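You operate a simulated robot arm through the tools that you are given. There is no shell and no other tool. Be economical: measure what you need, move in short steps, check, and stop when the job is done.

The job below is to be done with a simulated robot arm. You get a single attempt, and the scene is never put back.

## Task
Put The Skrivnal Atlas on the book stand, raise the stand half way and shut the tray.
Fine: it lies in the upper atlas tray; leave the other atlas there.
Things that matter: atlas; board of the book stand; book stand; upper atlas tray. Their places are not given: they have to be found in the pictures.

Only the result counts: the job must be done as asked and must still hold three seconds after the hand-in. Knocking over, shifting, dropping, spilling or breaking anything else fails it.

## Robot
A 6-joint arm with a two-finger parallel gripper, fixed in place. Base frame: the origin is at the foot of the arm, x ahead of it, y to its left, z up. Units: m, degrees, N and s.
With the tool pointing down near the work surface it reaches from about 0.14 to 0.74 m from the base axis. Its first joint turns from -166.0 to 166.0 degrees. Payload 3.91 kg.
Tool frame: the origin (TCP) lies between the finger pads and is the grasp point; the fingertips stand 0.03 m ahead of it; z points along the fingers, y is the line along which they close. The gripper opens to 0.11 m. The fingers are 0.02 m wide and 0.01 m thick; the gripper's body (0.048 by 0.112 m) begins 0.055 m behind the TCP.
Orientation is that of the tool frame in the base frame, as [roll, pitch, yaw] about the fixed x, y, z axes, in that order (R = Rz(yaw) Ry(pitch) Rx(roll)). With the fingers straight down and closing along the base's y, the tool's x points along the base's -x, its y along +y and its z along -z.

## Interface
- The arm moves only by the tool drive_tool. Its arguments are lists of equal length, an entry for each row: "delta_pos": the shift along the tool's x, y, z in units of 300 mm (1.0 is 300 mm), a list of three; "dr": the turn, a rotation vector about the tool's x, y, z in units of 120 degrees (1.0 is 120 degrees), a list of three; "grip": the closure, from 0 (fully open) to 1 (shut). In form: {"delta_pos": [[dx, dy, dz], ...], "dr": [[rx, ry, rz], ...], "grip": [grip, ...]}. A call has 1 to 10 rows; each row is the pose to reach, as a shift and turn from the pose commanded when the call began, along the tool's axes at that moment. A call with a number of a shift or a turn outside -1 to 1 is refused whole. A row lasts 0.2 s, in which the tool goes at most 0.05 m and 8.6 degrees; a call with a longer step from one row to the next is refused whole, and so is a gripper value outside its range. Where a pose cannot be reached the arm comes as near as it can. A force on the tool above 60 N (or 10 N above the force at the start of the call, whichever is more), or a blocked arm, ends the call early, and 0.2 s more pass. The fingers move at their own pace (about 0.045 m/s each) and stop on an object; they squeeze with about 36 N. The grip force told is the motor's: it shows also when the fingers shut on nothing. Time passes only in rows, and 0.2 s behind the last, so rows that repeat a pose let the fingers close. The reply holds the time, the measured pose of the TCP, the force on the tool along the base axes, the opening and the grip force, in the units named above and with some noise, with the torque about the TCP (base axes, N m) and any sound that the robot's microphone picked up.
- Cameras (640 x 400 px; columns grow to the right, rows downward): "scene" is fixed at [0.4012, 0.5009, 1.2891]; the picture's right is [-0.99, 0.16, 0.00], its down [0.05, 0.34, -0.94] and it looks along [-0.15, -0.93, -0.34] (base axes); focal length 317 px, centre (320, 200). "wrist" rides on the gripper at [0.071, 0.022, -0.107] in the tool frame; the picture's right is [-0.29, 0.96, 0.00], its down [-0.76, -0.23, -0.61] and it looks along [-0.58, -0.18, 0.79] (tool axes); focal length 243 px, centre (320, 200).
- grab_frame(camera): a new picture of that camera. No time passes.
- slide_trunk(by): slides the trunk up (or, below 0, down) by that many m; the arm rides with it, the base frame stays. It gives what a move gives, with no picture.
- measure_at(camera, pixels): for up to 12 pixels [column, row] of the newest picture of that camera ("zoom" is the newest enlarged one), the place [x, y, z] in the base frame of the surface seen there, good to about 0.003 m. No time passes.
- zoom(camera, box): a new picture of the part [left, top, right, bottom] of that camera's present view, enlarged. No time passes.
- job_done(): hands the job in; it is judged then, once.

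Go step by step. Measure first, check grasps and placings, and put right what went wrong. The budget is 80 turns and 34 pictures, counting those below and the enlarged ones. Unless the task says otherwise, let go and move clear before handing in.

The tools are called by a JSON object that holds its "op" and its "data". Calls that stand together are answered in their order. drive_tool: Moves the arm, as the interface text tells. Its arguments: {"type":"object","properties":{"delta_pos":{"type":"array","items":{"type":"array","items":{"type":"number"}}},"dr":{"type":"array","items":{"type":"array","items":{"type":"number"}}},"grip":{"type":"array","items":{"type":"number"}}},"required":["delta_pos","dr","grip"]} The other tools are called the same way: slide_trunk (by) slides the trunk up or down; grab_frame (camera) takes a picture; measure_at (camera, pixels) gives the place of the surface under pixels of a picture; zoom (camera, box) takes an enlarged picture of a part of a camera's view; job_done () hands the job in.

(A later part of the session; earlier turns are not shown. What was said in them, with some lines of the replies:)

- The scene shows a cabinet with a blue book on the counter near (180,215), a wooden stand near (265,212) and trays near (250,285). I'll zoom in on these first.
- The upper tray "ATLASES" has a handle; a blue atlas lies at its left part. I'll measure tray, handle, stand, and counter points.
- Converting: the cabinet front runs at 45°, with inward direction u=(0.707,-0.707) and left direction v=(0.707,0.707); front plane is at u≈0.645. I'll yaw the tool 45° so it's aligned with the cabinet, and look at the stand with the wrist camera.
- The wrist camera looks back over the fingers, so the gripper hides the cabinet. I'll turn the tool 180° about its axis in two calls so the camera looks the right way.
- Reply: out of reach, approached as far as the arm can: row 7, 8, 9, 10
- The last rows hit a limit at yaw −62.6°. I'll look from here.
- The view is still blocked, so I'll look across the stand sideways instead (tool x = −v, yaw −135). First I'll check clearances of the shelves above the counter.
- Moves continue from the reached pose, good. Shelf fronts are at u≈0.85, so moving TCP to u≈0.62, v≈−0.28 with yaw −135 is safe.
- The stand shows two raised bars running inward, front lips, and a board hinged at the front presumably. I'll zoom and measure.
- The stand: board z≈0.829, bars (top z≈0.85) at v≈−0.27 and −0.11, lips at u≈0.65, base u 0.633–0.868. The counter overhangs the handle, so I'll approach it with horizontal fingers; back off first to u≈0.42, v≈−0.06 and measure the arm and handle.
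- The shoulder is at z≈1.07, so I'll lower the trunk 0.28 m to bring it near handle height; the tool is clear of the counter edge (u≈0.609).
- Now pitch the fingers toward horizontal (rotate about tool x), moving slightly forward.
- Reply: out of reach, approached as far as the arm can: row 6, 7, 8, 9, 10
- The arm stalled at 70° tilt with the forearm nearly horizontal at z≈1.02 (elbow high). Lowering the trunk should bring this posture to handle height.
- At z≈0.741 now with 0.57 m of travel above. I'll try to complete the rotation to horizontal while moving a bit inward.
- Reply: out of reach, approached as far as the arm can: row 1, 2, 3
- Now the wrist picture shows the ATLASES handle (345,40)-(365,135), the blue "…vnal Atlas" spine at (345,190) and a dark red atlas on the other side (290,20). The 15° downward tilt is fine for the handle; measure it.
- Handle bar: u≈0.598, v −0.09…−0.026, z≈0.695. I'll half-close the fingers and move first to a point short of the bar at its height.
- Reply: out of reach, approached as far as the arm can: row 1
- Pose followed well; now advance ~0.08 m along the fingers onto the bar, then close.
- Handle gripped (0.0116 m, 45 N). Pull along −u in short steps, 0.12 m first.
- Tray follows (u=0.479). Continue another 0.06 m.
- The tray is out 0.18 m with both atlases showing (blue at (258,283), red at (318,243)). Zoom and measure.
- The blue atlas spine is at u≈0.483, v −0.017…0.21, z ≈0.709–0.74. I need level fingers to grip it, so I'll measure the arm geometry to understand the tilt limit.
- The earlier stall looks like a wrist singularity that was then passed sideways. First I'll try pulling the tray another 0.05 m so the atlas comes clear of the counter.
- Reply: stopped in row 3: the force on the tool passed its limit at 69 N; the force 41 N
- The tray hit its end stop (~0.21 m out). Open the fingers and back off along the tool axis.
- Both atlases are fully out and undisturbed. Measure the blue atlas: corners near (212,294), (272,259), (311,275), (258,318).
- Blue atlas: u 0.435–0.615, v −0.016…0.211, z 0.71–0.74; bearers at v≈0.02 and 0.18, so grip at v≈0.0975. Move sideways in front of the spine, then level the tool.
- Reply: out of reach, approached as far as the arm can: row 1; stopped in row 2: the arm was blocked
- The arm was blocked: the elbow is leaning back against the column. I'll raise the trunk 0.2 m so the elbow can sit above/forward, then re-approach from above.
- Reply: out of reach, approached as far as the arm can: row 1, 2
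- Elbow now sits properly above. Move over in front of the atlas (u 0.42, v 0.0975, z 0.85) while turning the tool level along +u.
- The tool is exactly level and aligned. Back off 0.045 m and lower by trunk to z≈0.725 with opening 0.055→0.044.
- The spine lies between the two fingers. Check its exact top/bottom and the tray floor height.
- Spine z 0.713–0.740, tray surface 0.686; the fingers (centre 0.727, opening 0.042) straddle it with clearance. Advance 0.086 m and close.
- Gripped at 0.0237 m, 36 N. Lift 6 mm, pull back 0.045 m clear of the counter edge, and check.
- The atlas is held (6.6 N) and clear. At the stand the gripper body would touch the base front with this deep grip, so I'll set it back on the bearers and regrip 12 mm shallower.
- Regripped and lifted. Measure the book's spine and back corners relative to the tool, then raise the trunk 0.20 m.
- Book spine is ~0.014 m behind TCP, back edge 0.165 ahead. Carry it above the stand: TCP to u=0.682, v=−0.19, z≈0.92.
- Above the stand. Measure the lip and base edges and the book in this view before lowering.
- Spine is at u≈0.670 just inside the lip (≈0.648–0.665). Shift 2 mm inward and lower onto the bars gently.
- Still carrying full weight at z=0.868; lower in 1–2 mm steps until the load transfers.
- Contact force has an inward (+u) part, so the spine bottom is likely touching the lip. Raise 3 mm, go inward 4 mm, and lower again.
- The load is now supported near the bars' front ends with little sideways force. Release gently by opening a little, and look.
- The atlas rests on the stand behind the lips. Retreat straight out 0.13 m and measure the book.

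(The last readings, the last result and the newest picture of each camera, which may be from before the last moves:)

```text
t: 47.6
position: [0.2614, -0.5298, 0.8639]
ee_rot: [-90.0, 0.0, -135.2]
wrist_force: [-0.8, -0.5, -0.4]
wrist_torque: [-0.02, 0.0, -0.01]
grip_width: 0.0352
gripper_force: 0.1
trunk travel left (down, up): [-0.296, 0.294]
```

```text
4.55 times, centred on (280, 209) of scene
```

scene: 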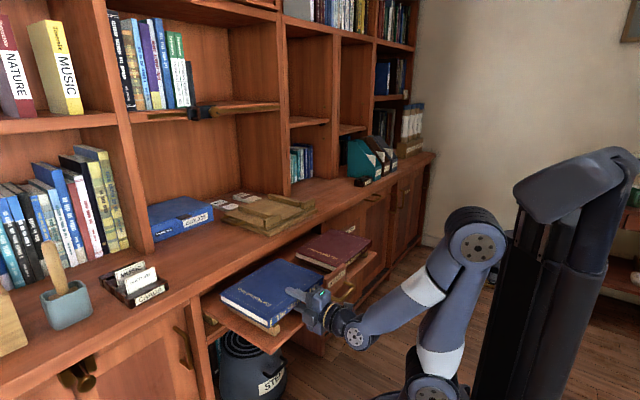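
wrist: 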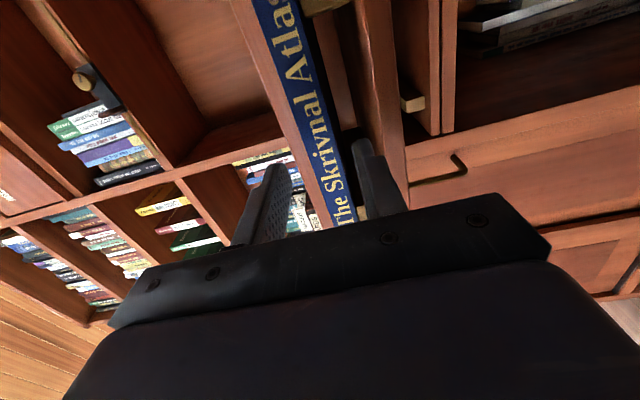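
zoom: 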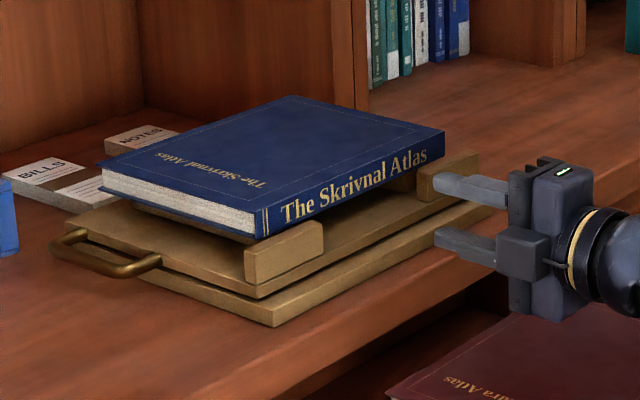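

{"op": "measure_at", "data": {"camera": "zoom", "pixels": [[262, 206], [442, 132], [290, 97], [104, 165], [258, 236], [65, 235], [105, 268], [158, 262], [70, 250], [270, 290], [185, 280], [300, 245]]}}

```text
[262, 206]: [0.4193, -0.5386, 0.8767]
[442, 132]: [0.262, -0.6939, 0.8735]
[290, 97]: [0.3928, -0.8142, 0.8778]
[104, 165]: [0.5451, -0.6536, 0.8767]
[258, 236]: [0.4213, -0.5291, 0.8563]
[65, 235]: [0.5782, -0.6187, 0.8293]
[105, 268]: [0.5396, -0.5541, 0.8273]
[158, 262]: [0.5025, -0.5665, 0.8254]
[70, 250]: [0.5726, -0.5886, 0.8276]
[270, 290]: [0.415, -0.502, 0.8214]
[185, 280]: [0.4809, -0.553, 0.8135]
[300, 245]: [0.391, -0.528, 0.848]
```

The atlas lies flat (z 0.877, u 0.677–0.853), behind the lips. The stand's handle bar runs along u at v≈−0.012, u 0.765–0.84, z≈0.827; I'll reorient the tool (fingers 55° down, closing along v), moving up and clear.

{"op": "drive_tool", "data": {"delta_pos": [[-0.02, -0.08, -0.03], [-0.06, -0.16, -0.06], [-0.11, -0.24, -0.09], [-0.16, -0.32, -0.133], [-0.21, -0.4, -0.133], [-0.26, -0.45, -0.133], [-0.31, -0.45, -0.133], [-0.36, -0.45, -0.133], [-0.41, -0.45, -0.133], [-0.467, -0.45, -0.133]], "dr": [[-0.0298, 0.0298, 0.0573], [-0.0595, 0.0595, 0.1145], [-0.0893, 0.0893, 0.1718], [-0.119, 0.119, 0.229], [-0.1488, 0.1488, 0.2863], [-0.1785, 0.1785, 0.3435], [-0.2083, 0.2083, 0.4008], [-0.238, 0.238, 0.458], [-0.2678, 0.2678, 0.5153], [-0.2975, 0.2975, 0.5725]], "grip": [0.6, 0.55, 0.5, 0.5, 0.5, 0.5, 0.5, 0.5, 0.5, 0.5]}}

{"op": "drive_tool", "data": {"delta_pos": [[0, 0, 0], [0, 0, 0], [0, 0, 0]], "dr": [[-0.0298, 0.0298, 0.0573], [-0.0595, 0.0595, 0.1145], [-0.0595, 0.0595, 0.1145]], "grip": [0.5, 0.5, 0.5]}}

```text
t: 49.8
position: [0.2968, -0.4199, 0.9838]
ee_rot: [-163.1, 41.7, 153.8]
wrist_force: [0.3, 0.6, 0.5]
wrist_torque: [-0.03, 0.0, 0.02]
grip_width: 0.0546
gripper_force: 0.1
out of reach, approached as far as the arm can: row 6, 8, 9, 10
trunk travel left (down, up): [-0.296, 0.294]
```

```text
t: 50.6
position: [0.2949, -0.4194, 0.9842]
ee_rot: [179.3, 35.3, 134.7]
wrist_force: [-0.7, -0.1, 0.1]
wrist_torque: [0.01, 0.01, 0.0]
grip_width: 0.0552
gripper_force: 0.1
out of reach, approached as far as the arm can: row 1
trunk travel left (down, up): [-0.296, 0.294]
```

Orientation reached (fingers 55° down, closing along v). Move to a pre-grasp 0.10 m short of the stand's handle and look with the wrist camera.

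{"op": "drive_tool", "data": {"delta_pos": [[-0.06, 0.06, 0.08], [-0.14, 0.12, 0.19], [-0.23, 0.18, 0.3], [-0.32, 0.23, 0.41], [-0.41, 0.253, 0.52], [-0.495, 0.253, 0.628]], "dr": [[0, 0, 0], [0, 0, 0], [0, 0, 0], [0, 0, 0], [0, 0, 0], [0, 0, 0]], "grip": [0.59, 0.59, 0.59, 0.59, 0.59, 0.59]}}

{"op": "grab_frame", "data": {"camera": "wrist"}}

```text
t: 52.0
position: [0.4647, -0.5368, 0.9076]
ee_rot: [175.3, 38.3, 134.8]
wrist_force: [-4.3, 4.5, 33.4]
wrist_torque: [-0.76, 0.55, -0.18]
grip_width: 0.0437
gripper_force: 0.1
out of reach, approached as far as the arm can: row 1, 2, 3, 4, 5, 6
trunk travel left (down, up): [-0.296, 0.294]
```

```text
5 pictures are left
```

wrist: 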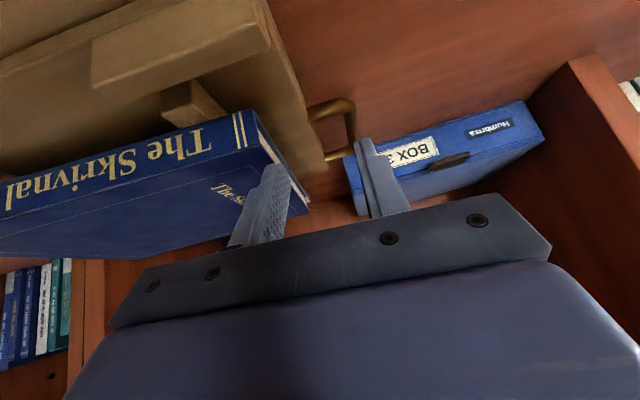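

The finger is pressing on the atlas's edge (33 N upward) because the arm lagged sideways. Lift straight up 0.04 m at once.

{"op": "drive_tool", "data": {"delta_pos": [[-0.04, 0, -0.055], [-0.077, 0, -0.109], [-0.077, 0, -0.109]], "dr": [[0, 0, 0], [0, 0, 0], [0, 0, 0]], "grip": [0.59, 0.59, 0.59]}}

{"op": "measure_at", "data": {"camera": "wrist", "pixels": [[235, 118], [240, 150], [305, 195], [90, 60], [270, 30], [312, 112], [352, 115], [340, 157], [320, 175], [10, 195], [260, 118], [120, 40]]}}

```text
t: 52.8
position: [0.4612, -0.5367, 0.9382]
ee_rot: [174.4, 37.6, 134.6]
wrist_force: [0.1, 0.2, 0.8]
wrist_torque: [-0.01, -0.04, -0.02]
grip_width: 0.0453
gripper_force: 0.1
out of reach, approached as far as the arm can: row 2
trunk travel left (down, up): [-0.296, 0.294]
```

```text
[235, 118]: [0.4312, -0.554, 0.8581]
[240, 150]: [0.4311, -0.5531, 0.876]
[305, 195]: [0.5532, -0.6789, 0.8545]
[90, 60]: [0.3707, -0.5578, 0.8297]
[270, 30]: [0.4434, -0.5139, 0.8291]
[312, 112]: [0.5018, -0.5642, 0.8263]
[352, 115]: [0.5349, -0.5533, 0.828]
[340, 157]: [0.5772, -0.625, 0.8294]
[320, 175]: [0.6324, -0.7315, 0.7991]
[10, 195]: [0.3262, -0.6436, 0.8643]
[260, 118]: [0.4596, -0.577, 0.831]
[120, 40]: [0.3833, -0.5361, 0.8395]
```

The atlas only slid a bit inward (spine u≈0.69), which is harmless. I'll raise the trunk 0.12 m to ease the reach, then re-approach with orientation correction further to the left.

{"op": "slide_trunk", "data": {"by": 0.12}}

{"op": "drive_tool", "data": {"delta_pos": [[0, 0.05, 0], [0.0, 0.1, 0], [0.03, 0.137, 0.06], [0.06, 0.137, 0.13], [0.09, 0.137, 0.2], [0.12, 0.137, 0.27]], "dr": [[0.016, 0.006, 0], [0.032, 0.013, 0], [0.047, 0.019, 0], [0.047, 0.019, 0], [0.047, 0.019, 0], [0.047, 0.019, 0]], "grip": [0.59, 0.59, 0.59, 0.59, 0.59, 0.59]}}

```text
t: 54.3
position: [0.4607, -0.5374, 1.0572]
ee_rot: [174.4, 37.6, 134.6]
wrist_force: [0.0, 0.4, 0.0]
wrist_torque: [-0.02, 0.0, -0.03]
grip_width: 0.0454
gripper_force: 0.0
trunk travel left (down, up): [-0.416, 0.174]
```

```text
t: 55.7
position: [0.4694, -0.5228, 0.9663]
ee_rot: [176.0, 37.2, 134.6]
wrist_force: [0.1, -0.1, 0.0]
wrist_torque: [0.02, -0.02, 0.02]
grip_width: 0.0452
gripper_force: 0.1
out of reach, approached as far as the arm can: row 1, 2, 3, 4, 5, 6
trunk travel left (down, up): [-0.416, 0.174]
```

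The arm is in an awkward wrist branch here (near singular alignment of forearm and tool). I'll go back to the sideways roll (x = −v) used successfully for the book, with trunk high, and plan to grip the handle's near leg (u≈0.757, v≈−0.02, z≈0.827) with the tool 30° down.

{"op": "slide_trunk", "data": {"by": 0.17}}

{"op": "drive_tool", "data": {"delta_pos": [[0.065, 0.005, -0.008], [0.13, 0.01, -0.015], [0.196, 0.015, -0.023], [0.261, 0.02, -0.031], [0.327, 0.025, -0.039], [0.392, 0.03, -0.046], [0.457, 0.035, -0.054], [0.522, 0.04, -0.062], [0.588, 0.045, -0.069], [0.653, 0.05, -0.077]], "dr": [[0.0135, -0.0135, -0.067], [0.027, -0.027, -0.134], [0.0406, -0.0406, -0.2015], [0.054, -0.054, -0.2687], [0.0677, -0.0677, -0.336], [0.081, -0.081, -0.403], [0.0948, -0.0948, -0.47], [0.108, -0.108, -0.5375], [0.122, -0.122, -0.605], [0.1355, -0.1355, -0.672]], "grip": [0.7, 0.8, 0.8, 0.8, 0.8, 0.8, 0.8, 0.8, 0.8, 0.8]}}

```text
t: 57.6
position: [0.4693, -0.5226, 1.1365]
ee_rot: [176.1, 37.2, 134.7]
wrist_force: [0.1, 0.5, -0.6]
wrist_torque: [-0.05, -0.01, -0.02]
grip_width: 0.045
gripper_force: 0.1
trunk travel left (down, up): [-0.586, 0.004]
```

```text
t: 59.8
position: [0.359, -0.3919, 1.0373]
ee_rot: [-122.0, 9.2, -138.4]
wrist_force: [-0.7, 0.6, -0.3]
wrist_torque: [0.0, 0.0, -0.02]
grip_width: 0.0217
gripper_force: 0.0
out of reach, approached as far as the arm can: row 6, 7
trunk travel left (down, up): [-0.586, 0.004]
```

Nearly there; correct the residual orientation to (−120, 0, −135).

{"op": "drive_tool", "data": {"delta_pos": [[0, 0, 0], [0, 0, 0], [0, 0, 0]], "dr": [[0.0085, 0.0085, -0.04], [0.017, 0.017, -0.08], [0.017, 0.017, -0.08]], "grip": [0.8, 0.8, 0.8]}}

```text
t: 60.6
position: [0.3597, -0.394, 1.0373]
ee_rot: [-119.9, -0.1, -135.2]
wrist_force: [0.3, 0.1, 0.1]
wrist_torque: [0.01, 0.01, -0.03]
grip_width: 0.0221
gripper_force: 0.1
trunk travel left (down, up): [-0.586, 0.004]
```

Orientation exact. Move to pre-grasp 0.10 m short of the handle leg and take a wrist picture.

{"op": "drive_tool", "data": {"delta_pos": [[-0.005, 0.04, 0.12], [-0.01, 0.08, 0.24], [-0.01, 0.13, 0.36], [-0.01, 0.18, 0.48], [-0.01, 0.233, 0.597]], "dr": [[0, 0, 0], [0, 0, 0], [0, 0, 0], [0, 0, 0], [0, 0, 0]], "grip": [0.8, 0.8, 0.8, 0.8, 0.8]}}

{"op": "grab_frame", "data": {"camera": "wrist"}}

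```text
t: 61.8
position: [0.4477, -0.4762, 0.8858]
ee_rot: [-119.9, 0.1, -135.3]
wrist_force: [0.2, -0.4, 0.5]
wrist_torque: [0.0, 0.02, 0.02]
grip_width: 0.0218
gripper_force: 0.1
trunk travel left (down, up): [-0.586, 0.004]
```

```text
4 pictures are left
```

wrist: 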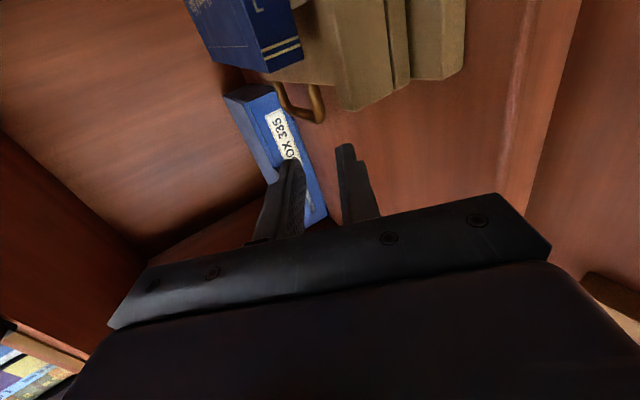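

Handle seen at (275–325, 85–122); measure it and the board edge and lip.

{"op": "measure_at", "data": {"camera": "wrist", "pixels": [[313, 90], [317, 100], [321, 112], [316, 120], [305, 116], [292, 110], [280, 95], [345, 105], [385, 95], [400, 80], [445, 75], [330, 75]]}}

```text
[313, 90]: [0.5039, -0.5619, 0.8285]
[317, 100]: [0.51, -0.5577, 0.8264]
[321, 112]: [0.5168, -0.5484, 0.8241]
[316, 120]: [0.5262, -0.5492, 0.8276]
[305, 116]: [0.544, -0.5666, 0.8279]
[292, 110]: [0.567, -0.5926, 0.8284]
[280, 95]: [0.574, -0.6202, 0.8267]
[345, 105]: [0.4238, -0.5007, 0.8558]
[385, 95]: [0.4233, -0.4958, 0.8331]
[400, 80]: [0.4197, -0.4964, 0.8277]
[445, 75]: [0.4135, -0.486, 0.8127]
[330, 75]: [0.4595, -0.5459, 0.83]
```

Leg centre is (u 0.757, z 0.825), right on the finger axis 0.120 m ahead. Advance 0.096 m, slowly at the end, then close.

{"op": "drive_tool", "data": {"delta_pos": [[0, -0.002, 0.1], [0, -0.004, 0.2], [0, -0.004, 0.26], [0, -0.004, 0.3], [0, -0.004, 0.32], [0, -0.004, 0.32], [0, -0.004, 0.32]], "dr": [[0, 0, 0], [0, 0, 0], [0, 0, 0], [0, 0, 0], [0, 0, 0], [0, 0, 0], [0, 0, 0]], "grip": [0.8, 0.8, 0.8, 0.8, 0.8, 1, 1]}}

```text
t: 63.4
position: [0.5051, -0.5354, 0.8396]
ee_rot: [-120.0, 0.0, -135.3]
wrist_force: [-1.3, 1.0, -4.4]
wrist_torque: [0.15, -0.09, -0.05]
grip_width: 0.0133
gripper_force: 45.0
trunk travel left (down, up): [-0.586, 0.004]
```

Handle gripped (0.0133 m). Raise along the hinge arc (hinge ≈ u 0.645, z 0.82), rotating the tool with the board, first to 10°, watching force and sound.

{"op": "drive_tool", "data": {"delta_pos": [[0, -0.0095, -0.0095], [0, -0.019, -0.019], [0, -0.028, -0.029], [0, -0.0367, -0.0398]], "dr": [[0.0208, 0, 0], [0.0417, 0, 0], [0.0625, 0, 0], [0.0833, 0, 0]], "grip": [1, 1, 1, 1]}}

```text
t: 64.4
position: [0.502, -0.5316, 0.8543]
ee_rot: [-110.0, 0.1, -135.3]
wrist_force: [-2.8, 4.0, -16.8]
wrist_torque: [0.37, -0.06, 0.29]
grip_width: 0.013
gripper_force: 45.1
trunk travel left (down, up): [-0.586, 0.004]
```

Smooth so far (17 N load, no sound). Another 10°.

{"op": "drive_tool", "data": {"delta_pos": [[0, -0.0095, -0.0095], [0, -0.019, -0.019], [0, -0.028, -0.029], [0, -0.0367, -0.0398]], "dr": [[0.0208, 0, 0], [0.0417, 0, 0], [0.0625, 0, 0], [0.0833, 0, 0]], "grip": [1, 1, 1, 1]}}

{"op": "zoom", "data": {"camera": "scene", "box": [200, 155, 350, 249]}}

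```text
t: 65.4
position: [0.497, -0.5269, 0.8662]
ee_rot: [-100.3, -0.1, -135.2]
wrist_force: [-5.6, 3.8, -22.0]
wrist_torque: [0.62, 0.28, 0.59]
grip_width: 0.0127
gripper_force: 44.9
trunk travel left (down, up): [-0.586, 0.004]
```

```text
4.26 times, centred on (275, 202) of scene
```

zoom: 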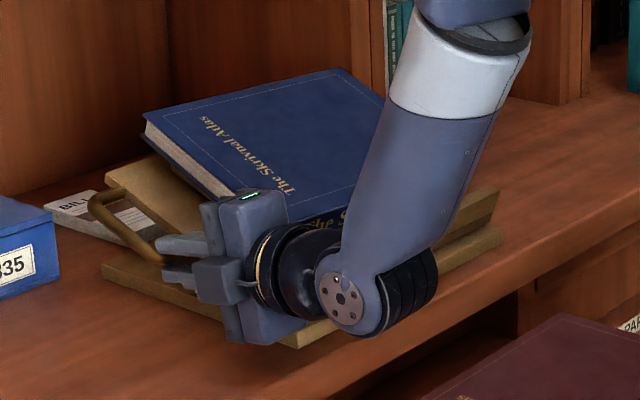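

The board is rising with the atlas on it. Measure handle and board points for the actual angle.

{"op": "measure_at", "data": {"camera": "zoom", "pixels": [[90, 205], [110, 232], [155, 260], [105, 190], [120, 170], [180, 215], [105, 265], [145, 120], [345, 72], [230, 190], [160, 150], [190, 230]]}}

```text
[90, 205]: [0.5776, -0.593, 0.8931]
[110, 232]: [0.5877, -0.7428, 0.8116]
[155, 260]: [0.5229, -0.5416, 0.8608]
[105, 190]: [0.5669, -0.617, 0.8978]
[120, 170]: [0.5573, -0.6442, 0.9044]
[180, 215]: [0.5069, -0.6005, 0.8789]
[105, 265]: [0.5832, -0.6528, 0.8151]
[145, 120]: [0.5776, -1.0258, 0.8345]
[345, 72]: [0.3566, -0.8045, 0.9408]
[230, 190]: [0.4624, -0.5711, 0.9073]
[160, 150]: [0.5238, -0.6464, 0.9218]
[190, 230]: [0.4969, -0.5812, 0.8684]
```

Board angle ≈21–22°, moving against friction without clicks. To know what half way is, I'll continue carefully to find the upper stop.

{"op": "drive_tool", "data": {"delta_pos": [[0, -0.0095, -0.0095], [0, -0.019, -0.019], [0, -0.028, -0.029], [0, -0.0367, -0.0398]], "dr": [[0.0208, 0, 0], [0.0417, 0, 0], [0.0625, 0, 0], [0.0833, 0, 0]], "grip": [1, 1, 1, 1]}}

```text
t: 66.4
position: [0.4885, -0.5201, 0.8799]
ee_rot: [-90.2, 0.0, -135.4]
wrist_force: [-10.0, 6.3, -23.8]
wrist_torque: [0.4, 0.06, -0.21]
grip_width: 0.0128
gripper_force: 45.0
trunk travel left (down, up): [-0.586, 0.004]
```

About 31° now; the pull is slightly radial, so I'll shorten the arc radius by 3 mm and continue 10°.

{"op": "drive_tool", "data": {"delta_pos": [[0, -0.007, -0.013], [0, -0.0145, -0.024], [0, -0.022, -0.035], [0, -0.0292, -0.0464]], "dr": [[0.0208, 0, 0], [0.0417, 0, 0], [0.0625, 0, 0], [0.0833, 0, 0]], "grip": [1, 1, 1, 1]}}

```text
t: 67.4
position: [0.4805, -0.5119, 0.8894]
ee_rot: [-80.3, 0.0, -135.3]
wrist_force: [-0.3, -3.8, -26.0]
wrist_torque: [0.58, 0.19, -0.44]
grip_width: 0.0128
gripper_force: 44.7
trunk travel left (down, up): [-0.586, 0.004]
```

About 41°, no stop yet. Continue.

{"op": "drive_tool", "data": {"delta_pos": [[0, -0.0095, -0.0095], [0, -0.019, -0.019], [0, -0.028, -0.029], [0, -0.0367, -0.0398]], "dr": [[0.0208, 0, 0], [0.0417, 0, 0], [0.0625, 0, 0], [0.0833, 0, 0]], "grip": [1, 1, 1, 1]}}

```text
t: 68.4
position: [0.4708, -0.5007, 0.9028]
ee_rot: [-69.8, 0.0, -135.3]
wrist_force: [1.0, -0.4, -1.0]
wrist_torque: [-0.02, 0.0, -0.01]
grip_width: 0.0
gripper_force: 37.4
trunk travel left (down, up): [-0.586, 0.004]
```

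The grip slipped off (width 0). Check where the board stayed.

{"op": "zoom", "data": {"camera": "scene", "box": [190, 140, 350, 240]}}

```text
4.00 times, centred on (270, 190) of scene
```

zoom: 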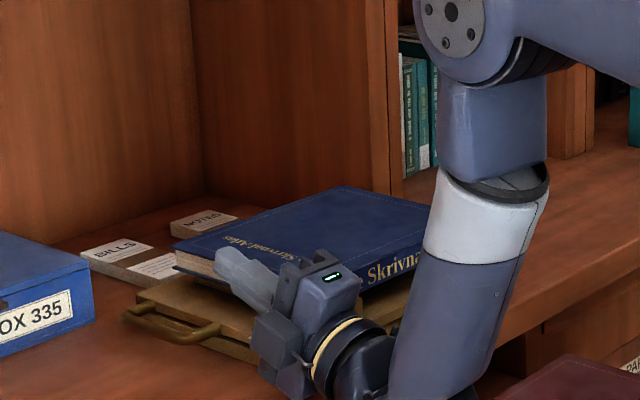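

The board fell back flat, with the atlas still on it; so it needs to catch on a support at some angle. Measure the state of book, board and handle.

{"op": "measure_at", "data": {"camera": "zoom", "pixels": [[345, 187], [175, 247], [172, 265], [430, 207], [370, 285], [135, 310], [210, 338], [160, 325], [180, 300], [230, 320], [140, 295], [375, 262]]}}

```text
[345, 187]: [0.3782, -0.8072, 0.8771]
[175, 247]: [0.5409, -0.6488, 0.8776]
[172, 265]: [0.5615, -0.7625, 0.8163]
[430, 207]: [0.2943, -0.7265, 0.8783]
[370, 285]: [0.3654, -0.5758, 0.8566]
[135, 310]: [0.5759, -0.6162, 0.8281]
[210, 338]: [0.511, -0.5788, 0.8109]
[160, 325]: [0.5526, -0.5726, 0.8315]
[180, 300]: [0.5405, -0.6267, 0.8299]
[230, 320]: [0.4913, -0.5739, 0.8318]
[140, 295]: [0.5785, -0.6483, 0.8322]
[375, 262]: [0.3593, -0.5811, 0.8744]
```

The atlas is flat and has slid neatly against the lips (spine u≈0.666). From the measured points the hinge is really at u≈0.662. I'll go back to the pre-grasp pose to regrip deeper.

{"op": "drive_tool", "data": {"delta_pos": [[0, -0.04, -0.05], [0, -0.08, -0.1], [0, -0.12, -0.15], [0, -0.16, -0.2], [0, -0.197, -0.248], [0, -0.197, -0.248], [0, -0.197, -0.248]], "dr": [[-0.06, 0, 0], [-0.12, 0, 0], [-0.18, 0, 0], [-0.24, 0, 0], [-0.3, 0, 0], [-0.36, 0, 0], [-0.418, 0, 0]], "grip": [0.9, 0.83, 0.83, 0.83, 0.83, 0.83, 0.83]}}

{"op": "drive_tool", "data": {"delta_pos": [[0, 0.019, 0.118], [0, 0.038, 0.236], [0, 0.038, 0.236]], "dr": [[0, 0, 0], [0, 0, 0], [0, 0, 0]], "grip": [0.83, 0.83, 0.83]}}

```text
t: 70.0
position: [0.406, -0.4366, 0.9304]
ee_rot: [-120.2, 0.0, -135.3]
wrist_force: [-1.2, 0.4, -0.6]
wrist_torque: [0.0, -0.02, 0.01]
grip_width: 0.019
gripper_force: 0.1
trunk travel left (down, up): [-0.586, 0.004]
```

```text
t: 70.8
position: [0.4454, -0.4744, 0.883]
ee_rot: [-120.1, 0.0, -135.3]
wrist_force: [-0.2, 0.2, -0.1]
wrist_torque: [0.05, 0.04, 0.02]
grip_width: 0.0186
gripper_force: 0.0
trunk travel left (down, up): [-0.586, 0.004]
```

Pre-grasp is 5 mm low, so I'll correct, advance 0.10 m (4 mm deeper than before), close, and raise 25° about the corrected hinge.

{"op": "drive_tool", "data": {"delta_pos": [[0, -0.0172, 0.1], [0, -0.0172, 0.2], [0, -0.0172, 0.28], [0, -0.0172, 0.31], [0, -0.0172, 0.333], [0, -0.0172, 0.333], [0, -0.0172, 0.333]], "dr": [[0, 0, 0], [0, 0, 0], [0, 0, 0], [0, 0, 0], [0, 0, 0], [0, 0, 0], [0, 0, 0]], "grip": [0.83, 0.83, 0.83, 0.83, 0.83, 1, 1]}}

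{"op": "drive_tool", "data": {"delta_pos": [[0, -0.0081, -0.008], [0, -0.0162, -0.0163], [0, -0.0236, -0.0252], [0, -0.0309, -0.0341], [0, -0.0375, -0.0435], [0, -0.044, -0.053], [0, -0.0497, -0.063], [0, -0.0554, -0.073], [0, -0.065, -0.094]], "dr": [[0.0208, 0, 0], [0.0417, 0, 0], [0.0625, 0, 0], [0.0833, 0, 0], [0.1042, 0, 0], [0.125, 0, 0], [0.1458, 0, 0], [0.1667, 0, 0], [0.2083, 0, 0]], "grip": [1, 1, 1, 1, 1, 1, 1, 1, 1]}}

```text
t: 72.4
position: [0.5088, -0.5379, 0.8383]
ee_rot: [-120.1, 0.0, -135.3]
wrist_force: [-2.3, 2.5, -1.8]
wrist_torque: [-0.02, -0.23, -0.1]
grip_width: 0.0154
gripper_force: 45.1
trunk travel left (down, up): [-0.586, 0.004]
```

```text
t: 74.4
position: [0.4982, -0.5292, 0.8667]
ee_rot: [-95.6, 0.0, -135.3]
wrist_force: [2.7, 2.3, -28.1]
wrist_torque: [0.26, 0.06, 0.31]
grip_width: 0.0147
gripper_force: 45.2
trunk travel left (down, up): [-0.586, 0.004]
```

Good, 25° with solid grip (28 N). Continue 20° more along the same arc.

{"op": "drive_tool", "data": {"delta_pos": [[0, -0.0081, -0.008], [0, -0.0162, -0.0163], [0, -0.0236, -0.0252], [0, -0.0309, -0.0341]], "dr": [[0.0208, 0, 0], [0.0417, 0, 0], [0.0625, 0, 0], [0.0833, 0, 0]], "grip": [1, 1, 1, 1]}}

{"op": "drive_tool", "data": {"delta_pos": [[0, -0.0081, -0.008], [0, -0.0162, -0.0163], [0, -0.0236, -0.0252], [0, -0.0309, -0.0341]], "dr": [[0.0208, 0, 0], [0.0417, 0, 0], [0.0625, 0, 0], [0.0833, 0, 0]], "grip": [1, 1, 1, 1]}}

```text
t: 75.4
position: [0.4918, -0.5212, 0.8791]
ee_rot: [-85.2, 0.0, -135.3]
wrist_force: [-1.4, 12.3, -19.2]
wrist_torque: [0.51, 0.0, -0.39]
grip_width: 0.0146
gripper_force: 45.0
trunk travel left (down, up): [-0.586, 0.004]
```

```text
t: 76.4
position: [0.4864, -0.5148, 0.8874]
ee_rot: [-75.3, 0.0, -135.3]
wrist_force: [2.8, -0.5, -24.9]
wrist_torque: [0.26, 0.4, 0.93]
grip_width: 0.0141
gripper_force: 45.2
trunk travel left (down, up): [-0.586, 0.004]
```

At ~45°, no stop or click. Raise two more 5° steps, then ease down 4° to test whether it is held.

{"op": "drive_tool", "data": {"delta_pos": [[0, -0.0081, -0.008], [0, -0.0162, -0.0163]], "dr": [[0.0208, 0, 0], [0.0417, 0, 0]], "grip": [1, 1]}}

{"op": "drive_tool", "data": {"delta_pos": [[0, -0.0081, -0.008], [0, -0.0162, -0.0163]], "dr": [[0.0208, 0, 0], [0.0417, 0, 0]], "grip": [1, 1]}}

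{"op": "drive_tool", "data": {"delta_pos": [[0, 0.007, 0.006], [0, 0.014, 0.012]], "dr": [[-0.0167, 0, 0], [-0.0333, 0, 0]], "grip": [1, 1]}}

{"op": "zoom", "data": {"camera": "scene", "box": [190, 130, 350, 230]}}

```text
t: 77.0
position: [0.4856, -0.5137, 0.8873]
ee_rot: [-70.9, 0.1, -135.3]
wrist_force: [31.0, -28.9, -35.9]
wrist_torque: [0.83, 0.53, -0.11]
grip_width: 0.014
gripper_force: 45.7
trunk travel left (down, up): [-0.586, 0.004]
```

```text
t: 77.6
position: [0.4787, -0.5077, 0.8931]
ee_rot: [-65.9, 0.0, -135.4]
wrist_force: [30.5, -20.1, 3.8]
wrist_torque: [7.68, 6.4, -0.46]
grip_width: 0.0356
gripper_force: 45.0
trunk travel left (down, up): [-0.586, 0.004]
```

```text
t: 78.2
position: [0.4837, -0.5127, 0.8872]
ee_rot: [-70.1, 0.1, -135.2]
wrist_force: [38.5, -30.0, -13.0]
wrist_torque: [4.05, 3.11, -0.49]
grip_width: 0.0177
gripper_force: 44.9
trunk travel left (down, up): [-0.586, 0.004]
```

```text
4.00 times, centred on (270, 180) of scene
```

zoom: 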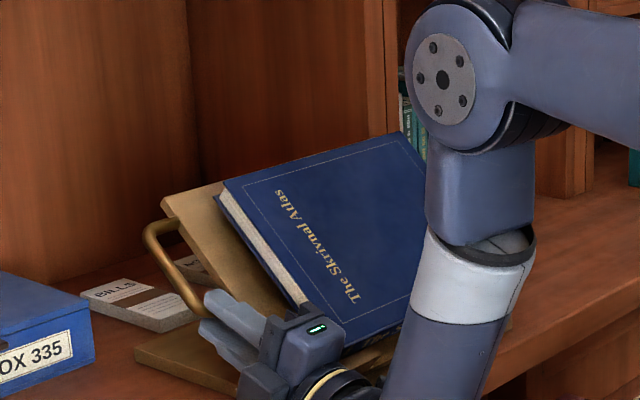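

Around 46° the force became normal to the board (~55 N), so that is the end stop; half way is then ≈23°. Measure the angle from this picture and lower 20°, watching whether the load stays on the hand.

{"op": "measure_at", "data": {"camera": "zoom", "pixels": [[170, 205], [190, 225], [230, 270], [275, 310], [155, 240], [185, 290], [235, 190], [400, 135], [290, 290]]}}

{"op": "drive_tool", "data": {"delta_pos": [[0, 0.009, 0.007], [0, 0.0176, 0.0149], [0, 0.027, 0.021], [0, 0.0364, 0.0282]], "dr": [[-0.0208, 0, 0], [-0.0417, 0, 0], [-0.0625, 0, 0], [-0.0833, 0, 0]], "grip": [1, 1, 1, 1]}}

{"op": "drive_tool", "data": {"delta_pos": [[0, 0.009, 0.007], [0, 0.0176, 0.0149], [0, 0.027, 0.021], [0, 0.0364, 0.0282]], "dr": [[-0.0208, 0, 0], [-0.0417, 0, 0], [-0.0625, 0, 0], [-0.0833, 0, 0]], "grip": [1, 1, 1, 1]}}

```text
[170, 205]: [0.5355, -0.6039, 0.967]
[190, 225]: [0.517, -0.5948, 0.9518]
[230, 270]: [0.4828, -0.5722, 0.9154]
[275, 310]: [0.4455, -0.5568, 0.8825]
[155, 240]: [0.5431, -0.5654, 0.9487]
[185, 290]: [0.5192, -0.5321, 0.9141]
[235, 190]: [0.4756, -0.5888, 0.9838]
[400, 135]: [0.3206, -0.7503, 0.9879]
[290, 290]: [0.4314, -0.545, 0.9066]
```

```text
t: 79.2
position: [0.4865, -0.5159, 0.8831]
ee_rot: [-79.6, -0.1, -135.4]
wrist_force: [-13.0, 24.9, -20.0]
wrist_torque: [0.34, 0.33, 0.49]
grip_width: 0.0132
gripper_force: 45.0
trunk travel left (down, up): [-0.586, 0.004]
```

```text
t: 80.2
position: [0.4927, -0.5231, 0.8725]
ee_rot: [-89.6, 0.0, -135.3]
wrist_force: [-8.8, 21.6, -23.4]
wrist_torque: [0.37, 0.08, 0.34]
grip_width: 0.0128
gripper_force: 45.3
trunk travel left (down, up): [-0.586, 0.004]
```

At the stop the board is at ≈41°, so half way ≈20–21°. The load follows the hand down, so it isn't held after touching the top; I'll lower it fully to reset, raise to ≈22°, then ease down and see whether it seats.

{"op": "drive_tool", "data": {"delta_pos": [[0, 0.0176, 0.011], [0, 0.0364, 0.0235], [0, 0.056, 0.034], [0, 0.077, 0.0435], [0, 0.098, 0.0505], [0, 0.1187, 0.056], [0, 0.1187, 0.056]], "dr": [[-0.0417, 0, 0], [-0.0833, 0, 0], [-0.125, 0, 0], [-0.1667, 0, 0], [-0.2083, 0, 0], [-0.2458, 0, 0], [-0.2458, 0, 0]], "grip": [1, 1, 1, 1, 1, 1, 1]}}

{"op": "drive_tool", "data": {"delta_pos": [[0, -0.0081, -0.008], [0, -0.0162, -0.0163], [0, -0.0236, -0.0252], [0, -0.0309, -0.0341], [0, -0.0375, -0.0435], [0, -0.044, -0.053], [0, -0.0497, -0.063], [0, -0.0554, -0.073], [0, -0.063, -0.0897]], "dr": [[0.0208, 0, 0], [0.0417, 0, 0], [0.0625, 0, 0], [0.0833, 0, 0], [0.1042, 0, 0], [0.125, 0, 0], [0.1458, 0, 0], [0.1667, 0, 0], [0.2, 0, 0]], "grip": [1, 1, 1, 1, 1, 1, 1, 1, 1]}}

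{"op": "drive_tool", "data": {"delta_pos": [[0, 0.005, 0.004], [0, 0.0098, 0.0078]], "dr": [[-0.012, 0, 0], [-0.0233, 0, 0]], "grip": [1, 1]}}

```text
t: 81.8
position: [0.5046, -0.5353, 0.8406]
ee_rot: [-118.9, 0.1, -135.4]
wrist_force: [-17.2, 18.6, -13.2]
wrist_torque: [0.34, 0.26, -0.3]
grip_width: 0.0127
gripper_force: 45.2
trunk travel left (down, up): [-0.586, 0.004]
```

```text
t: 83.8
position: [0.4968, -0.5262, 0.8661]
ee_rot: [-95.3, -0.1, -135.3]
wrist_force: [-5.5, 8.4, -30.1]
wrist_torque: [0.56, 0.32, 0.16]
grip_width: 0.0126
gripper_force: 45.0
trunk travel left (down, up): [-0.586, 0.004]
```

```text
t: 84.4
position: [0.4968, -0.526, 0.8654]
ee_rot: [-97.8, 0.0, -135.3]
wrist_force: [-11.7, 13.5, -22.9]
wrist_torque: [0.34, 0.19, 0.27]
grip_width: 0.0127
gripper_force: 45.1
trunk travel left (down, up): [-0.586, 0.004]
```

Load eased only from 30 to 23 N. Lower in small 2° steps to see whether the board seats on a tooth (load disappears).

{"op": "drive_tool", "data": {"delta_pos": [[0, 0.0069, 0.0061], [0, 0.0069, 0.0061]], "dr": [[-0.0167, 0, 0], [-0.0167, 0, 0]], "grip": [1, 1]}}

{"op": "drive_tool", "data": {"delta_pos": [[0, 0.0069, 0.0061], [0, 0.0069, 0.0061]], "dr": [[-0.0167, 0, 0], [-0.0167, 0, 0]], "grip": [1, 1]}}

{"op": "drive_tool", "data": {"delta_pos": [[0, 0.0069, 0.0061], [0, 0.0069, 0.0061]], "dr": [[-0.0167, 0, 0], [-0.0167, 0, 0]], "grip": [1, 1]}}

```text
t: 85.0
position: [0.4967, -0.5278, 0.865]
ee_rot: [-99.5, 0.0, -135.4]
wrist_force: [-19.4, 19.5, -13.2]
wrist_torque: [0.28, 0.05, 0.21]
grip_width: 0.0128
gripper_force: 45.4
trunk travel left (down, up): [-0.586, 0.004]
```

```text
t: 85.6
position: [0.4988, -0.5278, 0.8634]
ee_rot: [-101.4, 0.0, -135.2]
wrist_force: [-21.1, 20.9, -11.3]
wrist_torque: [0.39, 0.17, -0.32]
grip_width: 0.0131
gripper_force: 45.4
trunk travel left (down, up): [-0.586, 0.004]
```

```text
t: 86.2
position: [0.4994, -0.5279, 0.8585]
ee_rot: [-103.8, 0.0, -135.4]
wrist_force: [-16.0, 16.0, -15.5]
wrist_torque: [0.46, 0.35, -0.31]
grip_width: 0.0129
gripper_force: 44.6
trunk travel left (down, up): [-0.586, 0.004]
```

Resolving the forces along the board, the tangential load fell to ~3 N while lowering, so hinge friction may well hold it; the earlier drop came from the fingers snapping off. Raise back to ≈21° and open the fingers slightly to test, keeping the lower finger beneath as a safety.

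{"op": "drive_tool", "data": {"delta_pos": [[0, -0.0081, -0.008], [0, -0.0162, -0.0163], [0, -0.0215, -0.022], [0, -0.0267, -0.0287], [0, -0.0267, -0.0287]], "dr": [[0.0208, 0, 0], [0.0417, 0, 0], [0.0563, 0, 0], [0.0708, 0, 0], [0.0708, 0, 0]], "grip": [1, 1, 1, 1, 1]}}

{"op": "drive_tool", "data": {"delta_pos": [[0, 0, 0], [0, 0, 0], [0, 0, 0], [0, 0, 0]], "dr": [[0, 0, 0], [0, 0, 0], [0, 0, 0], [0, 0, 0]], "grip": [0.82, 0.78, 0.78, 0.78]}}

```text
t: 87.4
position: [0.4972, -0.5259, 0.8651]
ee_rot: [-95.6, 0.0, -135.3]
wrist_force: [-6.4, 6.6, -29.1]
wrist_torque: [0.66, 0.5, 0.2]
grip_width: 0.0128
gripper_force: 44.9
trunk travel left (down, up): [-0.586, 0.004]
```

```text
t: 88.4
position: [0.4973, -0.5264, 0.8712]
ee_rot: [-94.8, 0.1, -135.2]
wrist_force: [2.2, -2.1, -7.7]
wrist_torque: [0.11, 0.11, 0.02]
grip_width: 0.0277
gripper_force: 3.6
trunk travel left (down, up): [-0.586, 0.004]
```

The load on the hand dropped from 29 to under 8 N with the fingers opened, so the board is nearly or fully held. Lower the hand 3 mm, then 3 mm more, to confirm the load vanishes, and take the last picture.

{"op": "drive_tool", "data": {"delta_pos": [[0, 0.01, 0], [0, 0.01, 0]], "dr": [[0, 0, 0], [0, 0, 0]], "grip": [0.75, 0.75]}}

{"op": "drive_tool", "data": {"delta_pos": [[0, 0.006, 0], [0, 0.006, 0]], "dr": [[0, 0, 0], [0, 0, 0]], "grip": [0.72, 0.72]}}

{"op": "zoom", "data": {"camera": "scene", "box": [190, 140, 350, 240]}}

```text
t: 89.0
position: [0.4956, -0.5281, 0.8676]
ee_rot: [-94.8, 0.0, -135.3]
wrist_force: [-1.1, -0.6, 0.6]
wrist_torque: [-0.03, -0.01, 0.02]
grip_width: 0.0275
gripper_force: 0.1
trunk travel left (down, up): [-0.586, 0.004]
```

```text
t: 89.6
position: [0.4965, -0.5266, 0.8653]
ee_rot: [-94.8, 0.0, -135.3]
wrist_force: [1.0, 0.5, -0.2]
wrist_torque: [-0.01, 0.01, 0.0]
grip_width: 0.031
gripper_force: 0.1
trunk travel left (down, up): [-0.586, 0.004]
```

```text
4.00 times, centred on (270, 190) of scene
```

zoom: 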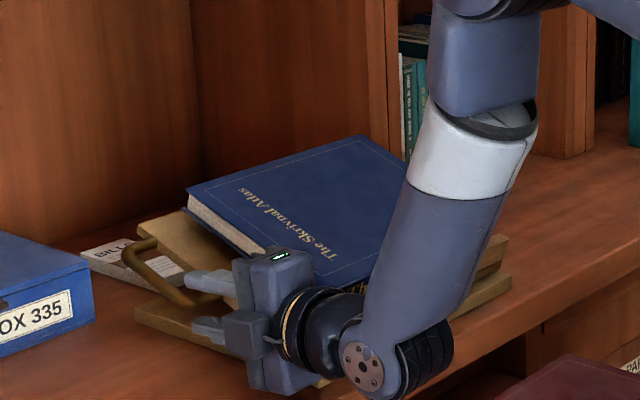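

The board stays up with zero force on the hand, so the friction holds it. I'll measure its angle, then withdraw straight back along the fingers.

{"op": "measure_at", "data": {"camera": "zoom", "pixels": [[165, 222], [175, 235], [190, 240], [200, 255], [215, 265], [225, 275], [140, 262], [175, 292], [155, 278], [190, 195], [362, 140], [300, 245]]}}

{"op": "drive_tool", "data": {"delta_pos": [[0, 0, -0.06], [0, 0, -0.14], [0, 0, -0.25], [0, 0, -0.36], [0, 0, -0.433]], "dr": [[0, 0, 0], [0, 0, 0], [0, 0, 0], [0, 0, 0], [0, 0, 0]], "grip": [0.72, 0.72, 0.72, 0.72, 0.72]}}

```text
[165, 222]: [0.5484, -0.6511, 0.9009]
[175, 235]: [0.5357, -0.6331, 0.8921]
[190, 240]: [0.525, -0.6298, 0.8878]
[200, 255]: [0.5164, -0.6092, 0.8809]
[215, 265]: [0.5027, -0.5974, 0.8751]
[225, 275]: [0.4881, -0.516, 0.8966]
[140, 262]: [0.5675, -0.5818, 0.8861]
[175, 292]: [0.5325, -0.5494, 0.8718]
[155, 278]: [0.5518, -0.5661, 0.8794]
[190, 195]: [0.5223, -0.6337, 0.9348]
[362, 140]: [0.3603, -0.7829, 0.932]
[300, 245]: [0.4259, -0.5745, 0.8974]
```

```text
t: 90.8
position: [0.4047, -0.4346, 0.8779]
ee_rot: [-94.8, 0.0, -135.3]
wrist_force: [-0.6, 0.0, -0.3]
wrist_torque: [0.04, 0.02, -0.01]
grip_width: 0.0308
gripper_force: 0.1
trunk travel left (down, up): [-0.586, 0.004]
```

Board angle now ≈19–20° against a stop of ≈42°, i.e. slightly under half. I'll re-enter under the handle, nudge it up about 2°, lower the hand off it, and withdraw.

{"op": "drive_tool", "data": {"delta_pos": [[0, 0, 0.11], [0, 0, 0.22], [0, 0, 0.33], [0, 0, 0.4], [0, 0, 0.433]], "dr": [[0, 0, 0], [0, 0, 0], [0, 0, 0], [0, 0, 0], [0, 0, 0]], "grip": [0.72, 0.72, 0.72, 0.72, 0.72]}}

{"op": "drive_tool", "data": {"delta_pos": [[0, -0.02, 0], [0, -0.035, 0], [0, -0.048, 0], [0, -0.0557, 0], [0, -0.0557, 0]], "dr": [[0, 0, 0], [0, 0, 0], [0, 0, 0], [0, 0, 0], [0, 0, 0]], "grip": [0.72, 0.72, 0.72, 0.72, 0.72]}}

{"op": "drive_tool", "data": {"delta_pos": [[0, 0.02, 0], [0, 0.04, 0], [0, 0.052, 0]], "dr": [[0, 0, 0], [0, 0, 0], [0, 0, 0]], "grip": [0.72, 0.72, 0.72]}}

```text
t: 92.0
position: [0.4963, -0.5264, 0.8659]
ee_rot: [-94.9, -0.1, -135.2]
wrist_force: [-0.1, 0.8, 0.9]
wrist_torque: [0.0, 0.0, -0.04]
grip_width: 0.0308
gripper_force: 0.0
trunk travel left (down, up): [-0.586, 0.004]
```

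```text
t: 93.2
position: [0.4959, -0.5279, 0.8784]
ee_rot: [-95.3, -0.1, -135.2]
wrist_force: [-6.2, 4.0, -22.4]
wrist_torque: [0.43, 0.68, 0.05]
grip_width: 0.0419
gripper_force: 10.6
trunk travel left (down, up): [-0.586, 0.004]
```

```text
t: 94.0
position: [0.4975, -0.5271, 0.8694]
ee_rot: [-94.6, 0.0, -135.3]
wrist_force: [0.2, 0.4, -0.4]
wrist_torque: [0.0, 0.02, 0.01]
grip_width: 0.0308
gripper_force: 0.1
trunk travel left (down, up): [-0.586, 0.004]
```

The finger just yielded open instead of lifting. Close on the leg, raise ~2° (allowing 6 mm arm sag), then open and drop the hand.

{"op": "drive_tool", "data": {"delta_pos": [[0, 0.012, 0], [0, 0.012, 0], [0, 0.012, 0], [0, 0.012, 0]], "dr": [[0, 0, 0], [0, 0, 0], [0, 0, 0], [0, 0, 0]], "grip": [0.75, 1, 1, 1]}}

{"op": "drive_tool", "data": {"delta_pos": [[0, -0.012, -0.003], [0, -0.023, -0.006], [0, -0.033, -0.008], [0, -0.033, -0.008]], "dr": [[0.007, 0, 0], [0.014, 0, 0], [0.0208, 0, 0], [0.0208, 0, 0]], "grip": [1, 1, 1, 1]}}

{"op": "drive_tool", "data": {"delta_pos": [[0, 0.007, 0], [0, 0.014, 0], [0, 0.02, 0], [0, 0.02, 0]], "dr": [[0, 0, 0], [0, 0, 0], [0, 0, 0], [0, 0, 0]], "grip": [0.72, 0.72, 0.72, 0.72]}}

```text
t: 95.0
position: [0.496, -0.5251, 0.8629]
ee_rot: [-94.9, 0.0, -135.3]
wrist_force: [1.4, -0.9, -3.1]
wrist_torque: [0.06, 0.1, -0.04]
grip_width: 0.012
gripper_force: 45.3
trunk travel left (down, up): [-0.586, 0.004]
```

```text
t: 96.0
position: [0.4932, -0.5245, 0.8692]
ee_rot: [-93.0, 0.0, -135.4]
wrist_force: [-14.9, 11.7, -25.0]
wrist_torque: [0.28, 0.58, 0.12]
grip_width: 0.0117
gripper_force: 45.0
trunk travel left (down, up): [-0.586, 0.004]
```

```text
t: 97.0
position: [0.496, -0.5249, 0.8692]
ee_rot: [-92.2, 0.0, -135.2]
wrist_force: [0.0, -0.4, 1.1]
wrist_torque: [0.0, 0.02, 0.0]
grip_width: 0.0306
gripper_force: 0.0
trunk travel left (down, up): [-0.586, 0.004]
```

The board rose ~6 mm at the handle (≈+3°, so ≈22°) and holds with zero force. Withdraw, then move up and back to a level pose in front of the tray.

{"op": "drive_tool", "data": {"delta_pos": [[0, 0, -0.06], [0, 0, -0.14], [0, 0, -0.25], [0, 0, -0.36], [0, 0, -0.433]], "dr": [[0, 0, 0], [0, 0, 0], [0, 0, 0], [0, 0, 0], [0, 0, 0]], "grip": [0.72, 0.72, 0.72, 0.72, 0.72]}}

{"op": "drive_tool", "data": {"delta_pos": [[0.015, -0.099, -0.088], [0.03, -0.198, -0.176], [0.045, -0.297, -0.263], [0.059, -0.396, -0.351], [0.074, -0.494, -0.439], [0.089, -0.593, -0.527], [0.104, -0.692, -0.614], [0.119, -0.791, -0.702], [0.133, -0.89, -0.79], [0.133, -0.89, -0.79]], "dr": [[0.002, 0, 0], [0.004, 0, 0], [0.006, 0, 0], [0.008, 0, 0], [0.01, 0, 0], [0.012, 0, 0], [0.014, 0, 0], [0.016, 0, 0], [0.018, 0, 0], [0.018, 0, 0]], "grip": [1, 1, 1, 1, 1, 1, 1, 1, 1, 1]}}

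```text
t: 98.2
position: [0.4003, -0.4324, 0.8736]
ee_rot: [-92.4, 0.1, -135.2]
wrist_force: [0.4, -0.3, 0.1]
wrist_torque: [-0.03, -0.03, -0.03]
grip_width: 0.0308
gripper_force: 0.1
trunk travel left (down, up): [-0.586, 0.004]
```

```text
t: 100.4
position: [0.2168, -0.2989, 1.1488]
ee_rot: [-90.2, 0.1, -135.4]
wrist_force: [-1.3, 0.1, -0.3]
wrist_torque: [0.0, 0.01, -0.01]
grip_width: 0.0
gripper_force: 35.8
trunk travel left (down, up): [-0.586, 0.004]
```

Exactly at u=0.365, v=−0.058, z=1.149 with fingers closed. Lower the trunk 0.421 m to plate height, above the handle bar, then push the tray plate in.

{"op": "slide_trunk", "data": {"by": -0.421}}

{"op": "drive_tool", "data": {"delta_pos": [[0, 0, 0.08], [0, 0, 0.16], [0, 0, 0.26], [0, 0, 0.36], [0, 0, 0.46]], "dr": [[0, 0, 0], [0, 0, 0], [0, 0, 0], [0, 0, 0], [0, 0, 0]], "grip": [1, 1, 1, 1, 1]}}

```text
refused: -0.421 is not a number from -0.4 to 0.4
```

```text
t: 101.6
position: [0.3132, -0.3971, 1.1478]
ee_rot: [-90.2, 0.0, -135.3]
wrist_force: [-0.2, 0.2, 0.1]
wrist_torque: [0.01, -0.03, 0.0]
grip_width: 0.0
gripper_force: 36.1
trunk travel left (down, up): [-0.586, 0.004]
```

The trunk step was over its 0.4 m limit, so the push only moved through free air. Go back, then lower 0.40 m by trunk and 0.02 m by arm.

{"op": "drive_tool", "data": {"delta_pos": [[0, 0, -0.12], [0, 0, -0.24], [0, 0, -0.36], [0, 0, -0.46]], "dr": [[0, 0, 0], [0, 0, 0], [0, 0, 0], [0, 0, 0]], "grip": [1, 1, 1, 1]}}

{"op": "slide_trunk", "data": {"by": -0.4}}

{"op": "drive_tool", "data": {"delta_pos": [[0, 0.03, 0], [0, 0.063, 0]], "dr": [[0, 0, 0], [0, 0, 0]], "grip": [1, 1]}}

```text
t: 102.6
position: [0.2167, -0.298, 1.1503]
ee_rot: [-90.2, 0.0, -135.3]
wrist_force: [-0.6, 0.3, 0.7]
wrist_torque: [0.0, -0.02, -0.01]
grip_width: 0.0001
gripper_force: 35.9
trunk travel left (down, up): [-0.586, 0.004]
```

```text
t: 106.2
position: [0.2181, -0.2995, 0.7649]
ee_rot: [-88.2, -0.5, -135.1]
wrist_force: [5.0, 1.9, 15.1]
wrist_torque: [0.04, -0.24, 0.04]
grip_width: 0.0
gripper_force: 36.3
trunk travel left (down, up): [-0.193, 0.397]
stopped: the force on the tool passed its limit at 71 N (the readings are from after the stop); the commanded pose is now the measured one
```

```text
t: 106.6
position: [0.2189, -0.302, 0.7647]
ee_rot: [-86.7, -0.9, -134.9]
wrist_force: [8.7, 3.3, 24.2]
wrist_torque: [0.06, -0.36, 0.04]
grip_width: 0.0001
gripper_force: 35.8
trunk travel left (down, up): [-0.193, 0.397]
stopped in row 2: the force on the tool passed its limit at 71 N (the readings are from after the stop); the commanded pose is now the measured one
5 turns are left
```

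Contact torque shows the fingers touched the plate's top edge ~9 mm ahead of the TCP, so the tray stands further out than thought (plate ≈u 0.37). Lift 20 mm, level, go back 0.05 m, then come down in front of the plate.

{"op": "drive_tool", "data": {"delta_pos": [[0, -0.03, 0], [0, -0.067, 0], [0, -0.067, 0]], "dr": [[0, 0, 0], [-0.0275, 0, 0], [-0.0275, 0, 0]], "grip": [1, 1, 1]}}

{"op": "drive_tool", "data": {"delta_pos": [[0, 0, -0.05], [0, 0, -0.1], [0, 0, -0.14], [0, 0, -0.167]], "dr": [[0, 0, 0], [0, 0, 0], [0, 0, 0], [0, 0, 0]], "grip": [1, 1, 1, 1]}}

```text
t: 107.4
position: [0.2186, -0.3006, 0.7832]
ee_rot: [-90.7, -0.7, -135.1]
wrist_force: [-0.5, 0.4, -0.7]
wrist_torque: [0.0, 0.01, 0.01]
grip_width: 0.0
gripper_force: 36.1
trunk travel left (down, up): [-0.193, 0.397]
```

```text
t: 108.6
position: [0.1772, -0.2901, 0.7984]
ee_rot: [-87.9, -4.3, -135.3]
wrist_force: [0.6, 0.2, -0.9]
wrist_torque: [0.0, 0.02, -0.01]
grip_width: 0.0001
gripper_force: 35.9
trunk travel left (down, up): [-0.193, 0.397]
stopped in row 4: the arm was blocked; the commanded pose is now the measured one
4 turns are left
```

Now at u=0.330 with the tips ≈15 mm in front of the plate. Lower by trunk 0.065 m (keeps the arm posture) and start pushing.

{"op": "slide_trunk", "data": {"by": -0.065}}

{"op": "drive_tool", "data": {"delta_pos": [[0, 0.003, 0.08], [0, 0.006, 0.16], [0, 0.01, 0.24], [0, 0.013, 0.32], [0, 0.016, 0.4], [0, 0.02, 0.5]], "dr": [[-0.003, 0, 0], [-0.006, 0, 0], [-0.009, 0, 0], [-0.012, 0, 0], [-0.015, 0, 0], [-0.0175, 0, 0]], "grip": [1, 1, 1, 1, 1, 1]}}

```text
t: 109.6
position: [0.1784, -0.2893, 0.734]
ee_rot: [-88.0, -4.2, -135.3]
wrist_force: [0.1, 0.0, -0.6]
wrist_torque: [0.01, -0.01, -0.01]
grip_width: 0.0
gripper_force: 35.8
trunk travel left (down, up): [-0.128, 0.462]
```

```text
t: 111.0
position: [0.2846, -0.3932, 0.7323]
ee_rot: [-90.1, -4.0, -135.4]
wrist_force: [-0.6, 0.4, -0.3]
wrist_torque: [-0.03, 0.0, 0.02]
grip_width: 0.0002
gripper_force: 36.2
trunk travel left (down, up): [-0.128, 0.462]
3 turns are left
```

Free push to u=0.479 at z=0.732, level. Push on until the tray meets its stop (expected TCP ≈0.613–0.617), then withdraw.

{"op": "drive_tool", "data": {"delta_pos": [[0, 0, 0.1], [0, 0, 0.2], [0, 0, 0.3], [0, 0, 0.38], [0, 0, 0.42], [0, 0, 0.45], [0, 0, 0.47], [0, 0, 0.485], [0, 0, 0.485]], "dr": [[0, 0, 0], [0, 0, 0], [0, 0, 0], [0, 0, 0], [0, 0, 0], [0, 0, 0], [0, 0, 0], [0, 0, 0], [0, 0, 0]], "grip": [1, 1, 1, 1, 1, 1, 1, 1, 1]}}

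{"op": "drive_tool", "data": {"delta_pos": [[0, 0, -0.1], [0, 0, -0.2], [0, 0, -0.3], [0, 0, -0.35]], "dr": [[0, 0, 0], [0, 0, 0], [0, 0, 0], [0, 0, 0]], "grip": [1, 1, 1, 1]}}

```text
t: 112.5
position: [0.3769, -0.4897, 0.731]
ee_rot: [-90.3, -4.1, -135.3]
wrist_force: [-32.6, 38.5, 9.7]
wrist_torque: [-0.22, -0.26, 0.55]
grip_width: 0.0001
gripper_force: 36.1
trunk travel left (down, up): [-0.128, 0.462]
stopped in row 7: the force on the tool passed its limit at 72 N (the readings are from after the stop); the commanded pose is now the measured one
```

```text
t: 113.5
position: [0.3039, -0.4161, 0.7304]
ee_rot: [-90.6, -4.1, -135.2]
wrist_force: [-1.1, 0.3, 0.0]
wrist_torque: [0.02, -0.02, -0.01]
grip_width: 0.0
gripper_force: 35.2
trunk travel left (down, up): [-0.128, 0.462]
2 turns are left
```

The push ended against the stop at TCP u=0.613, which puts the fingertips at 0.643, where the plate sat when the tray was shut. The hand has withdrawn and reads no force, so I'm handing in.

{"op": "job_done", "data": {}}

```text
The job is handed in.
```

I handed the job in: The Skrivnal Atlas is on the book stand, the stand is raised to about half way, and the upper tray is pushed shut with the other atlas left in it.

- **Stand angle:** I put it at about 22°, against a stop measured at about 42°. Before a last small nudge it measured 19–20°; the 22° is worked out from how far the handle then rose. It showed no load on the hand after I let go.
- **Slip:** On the first raise the fingers slipped off the handle and the board fell flat. The atlas stayed on the board and slid against the front lips.
- **Tray:** The tray met its stop at the position where it was shut at the start. I had no pictures left to look at it or at the other atlas afterwards.
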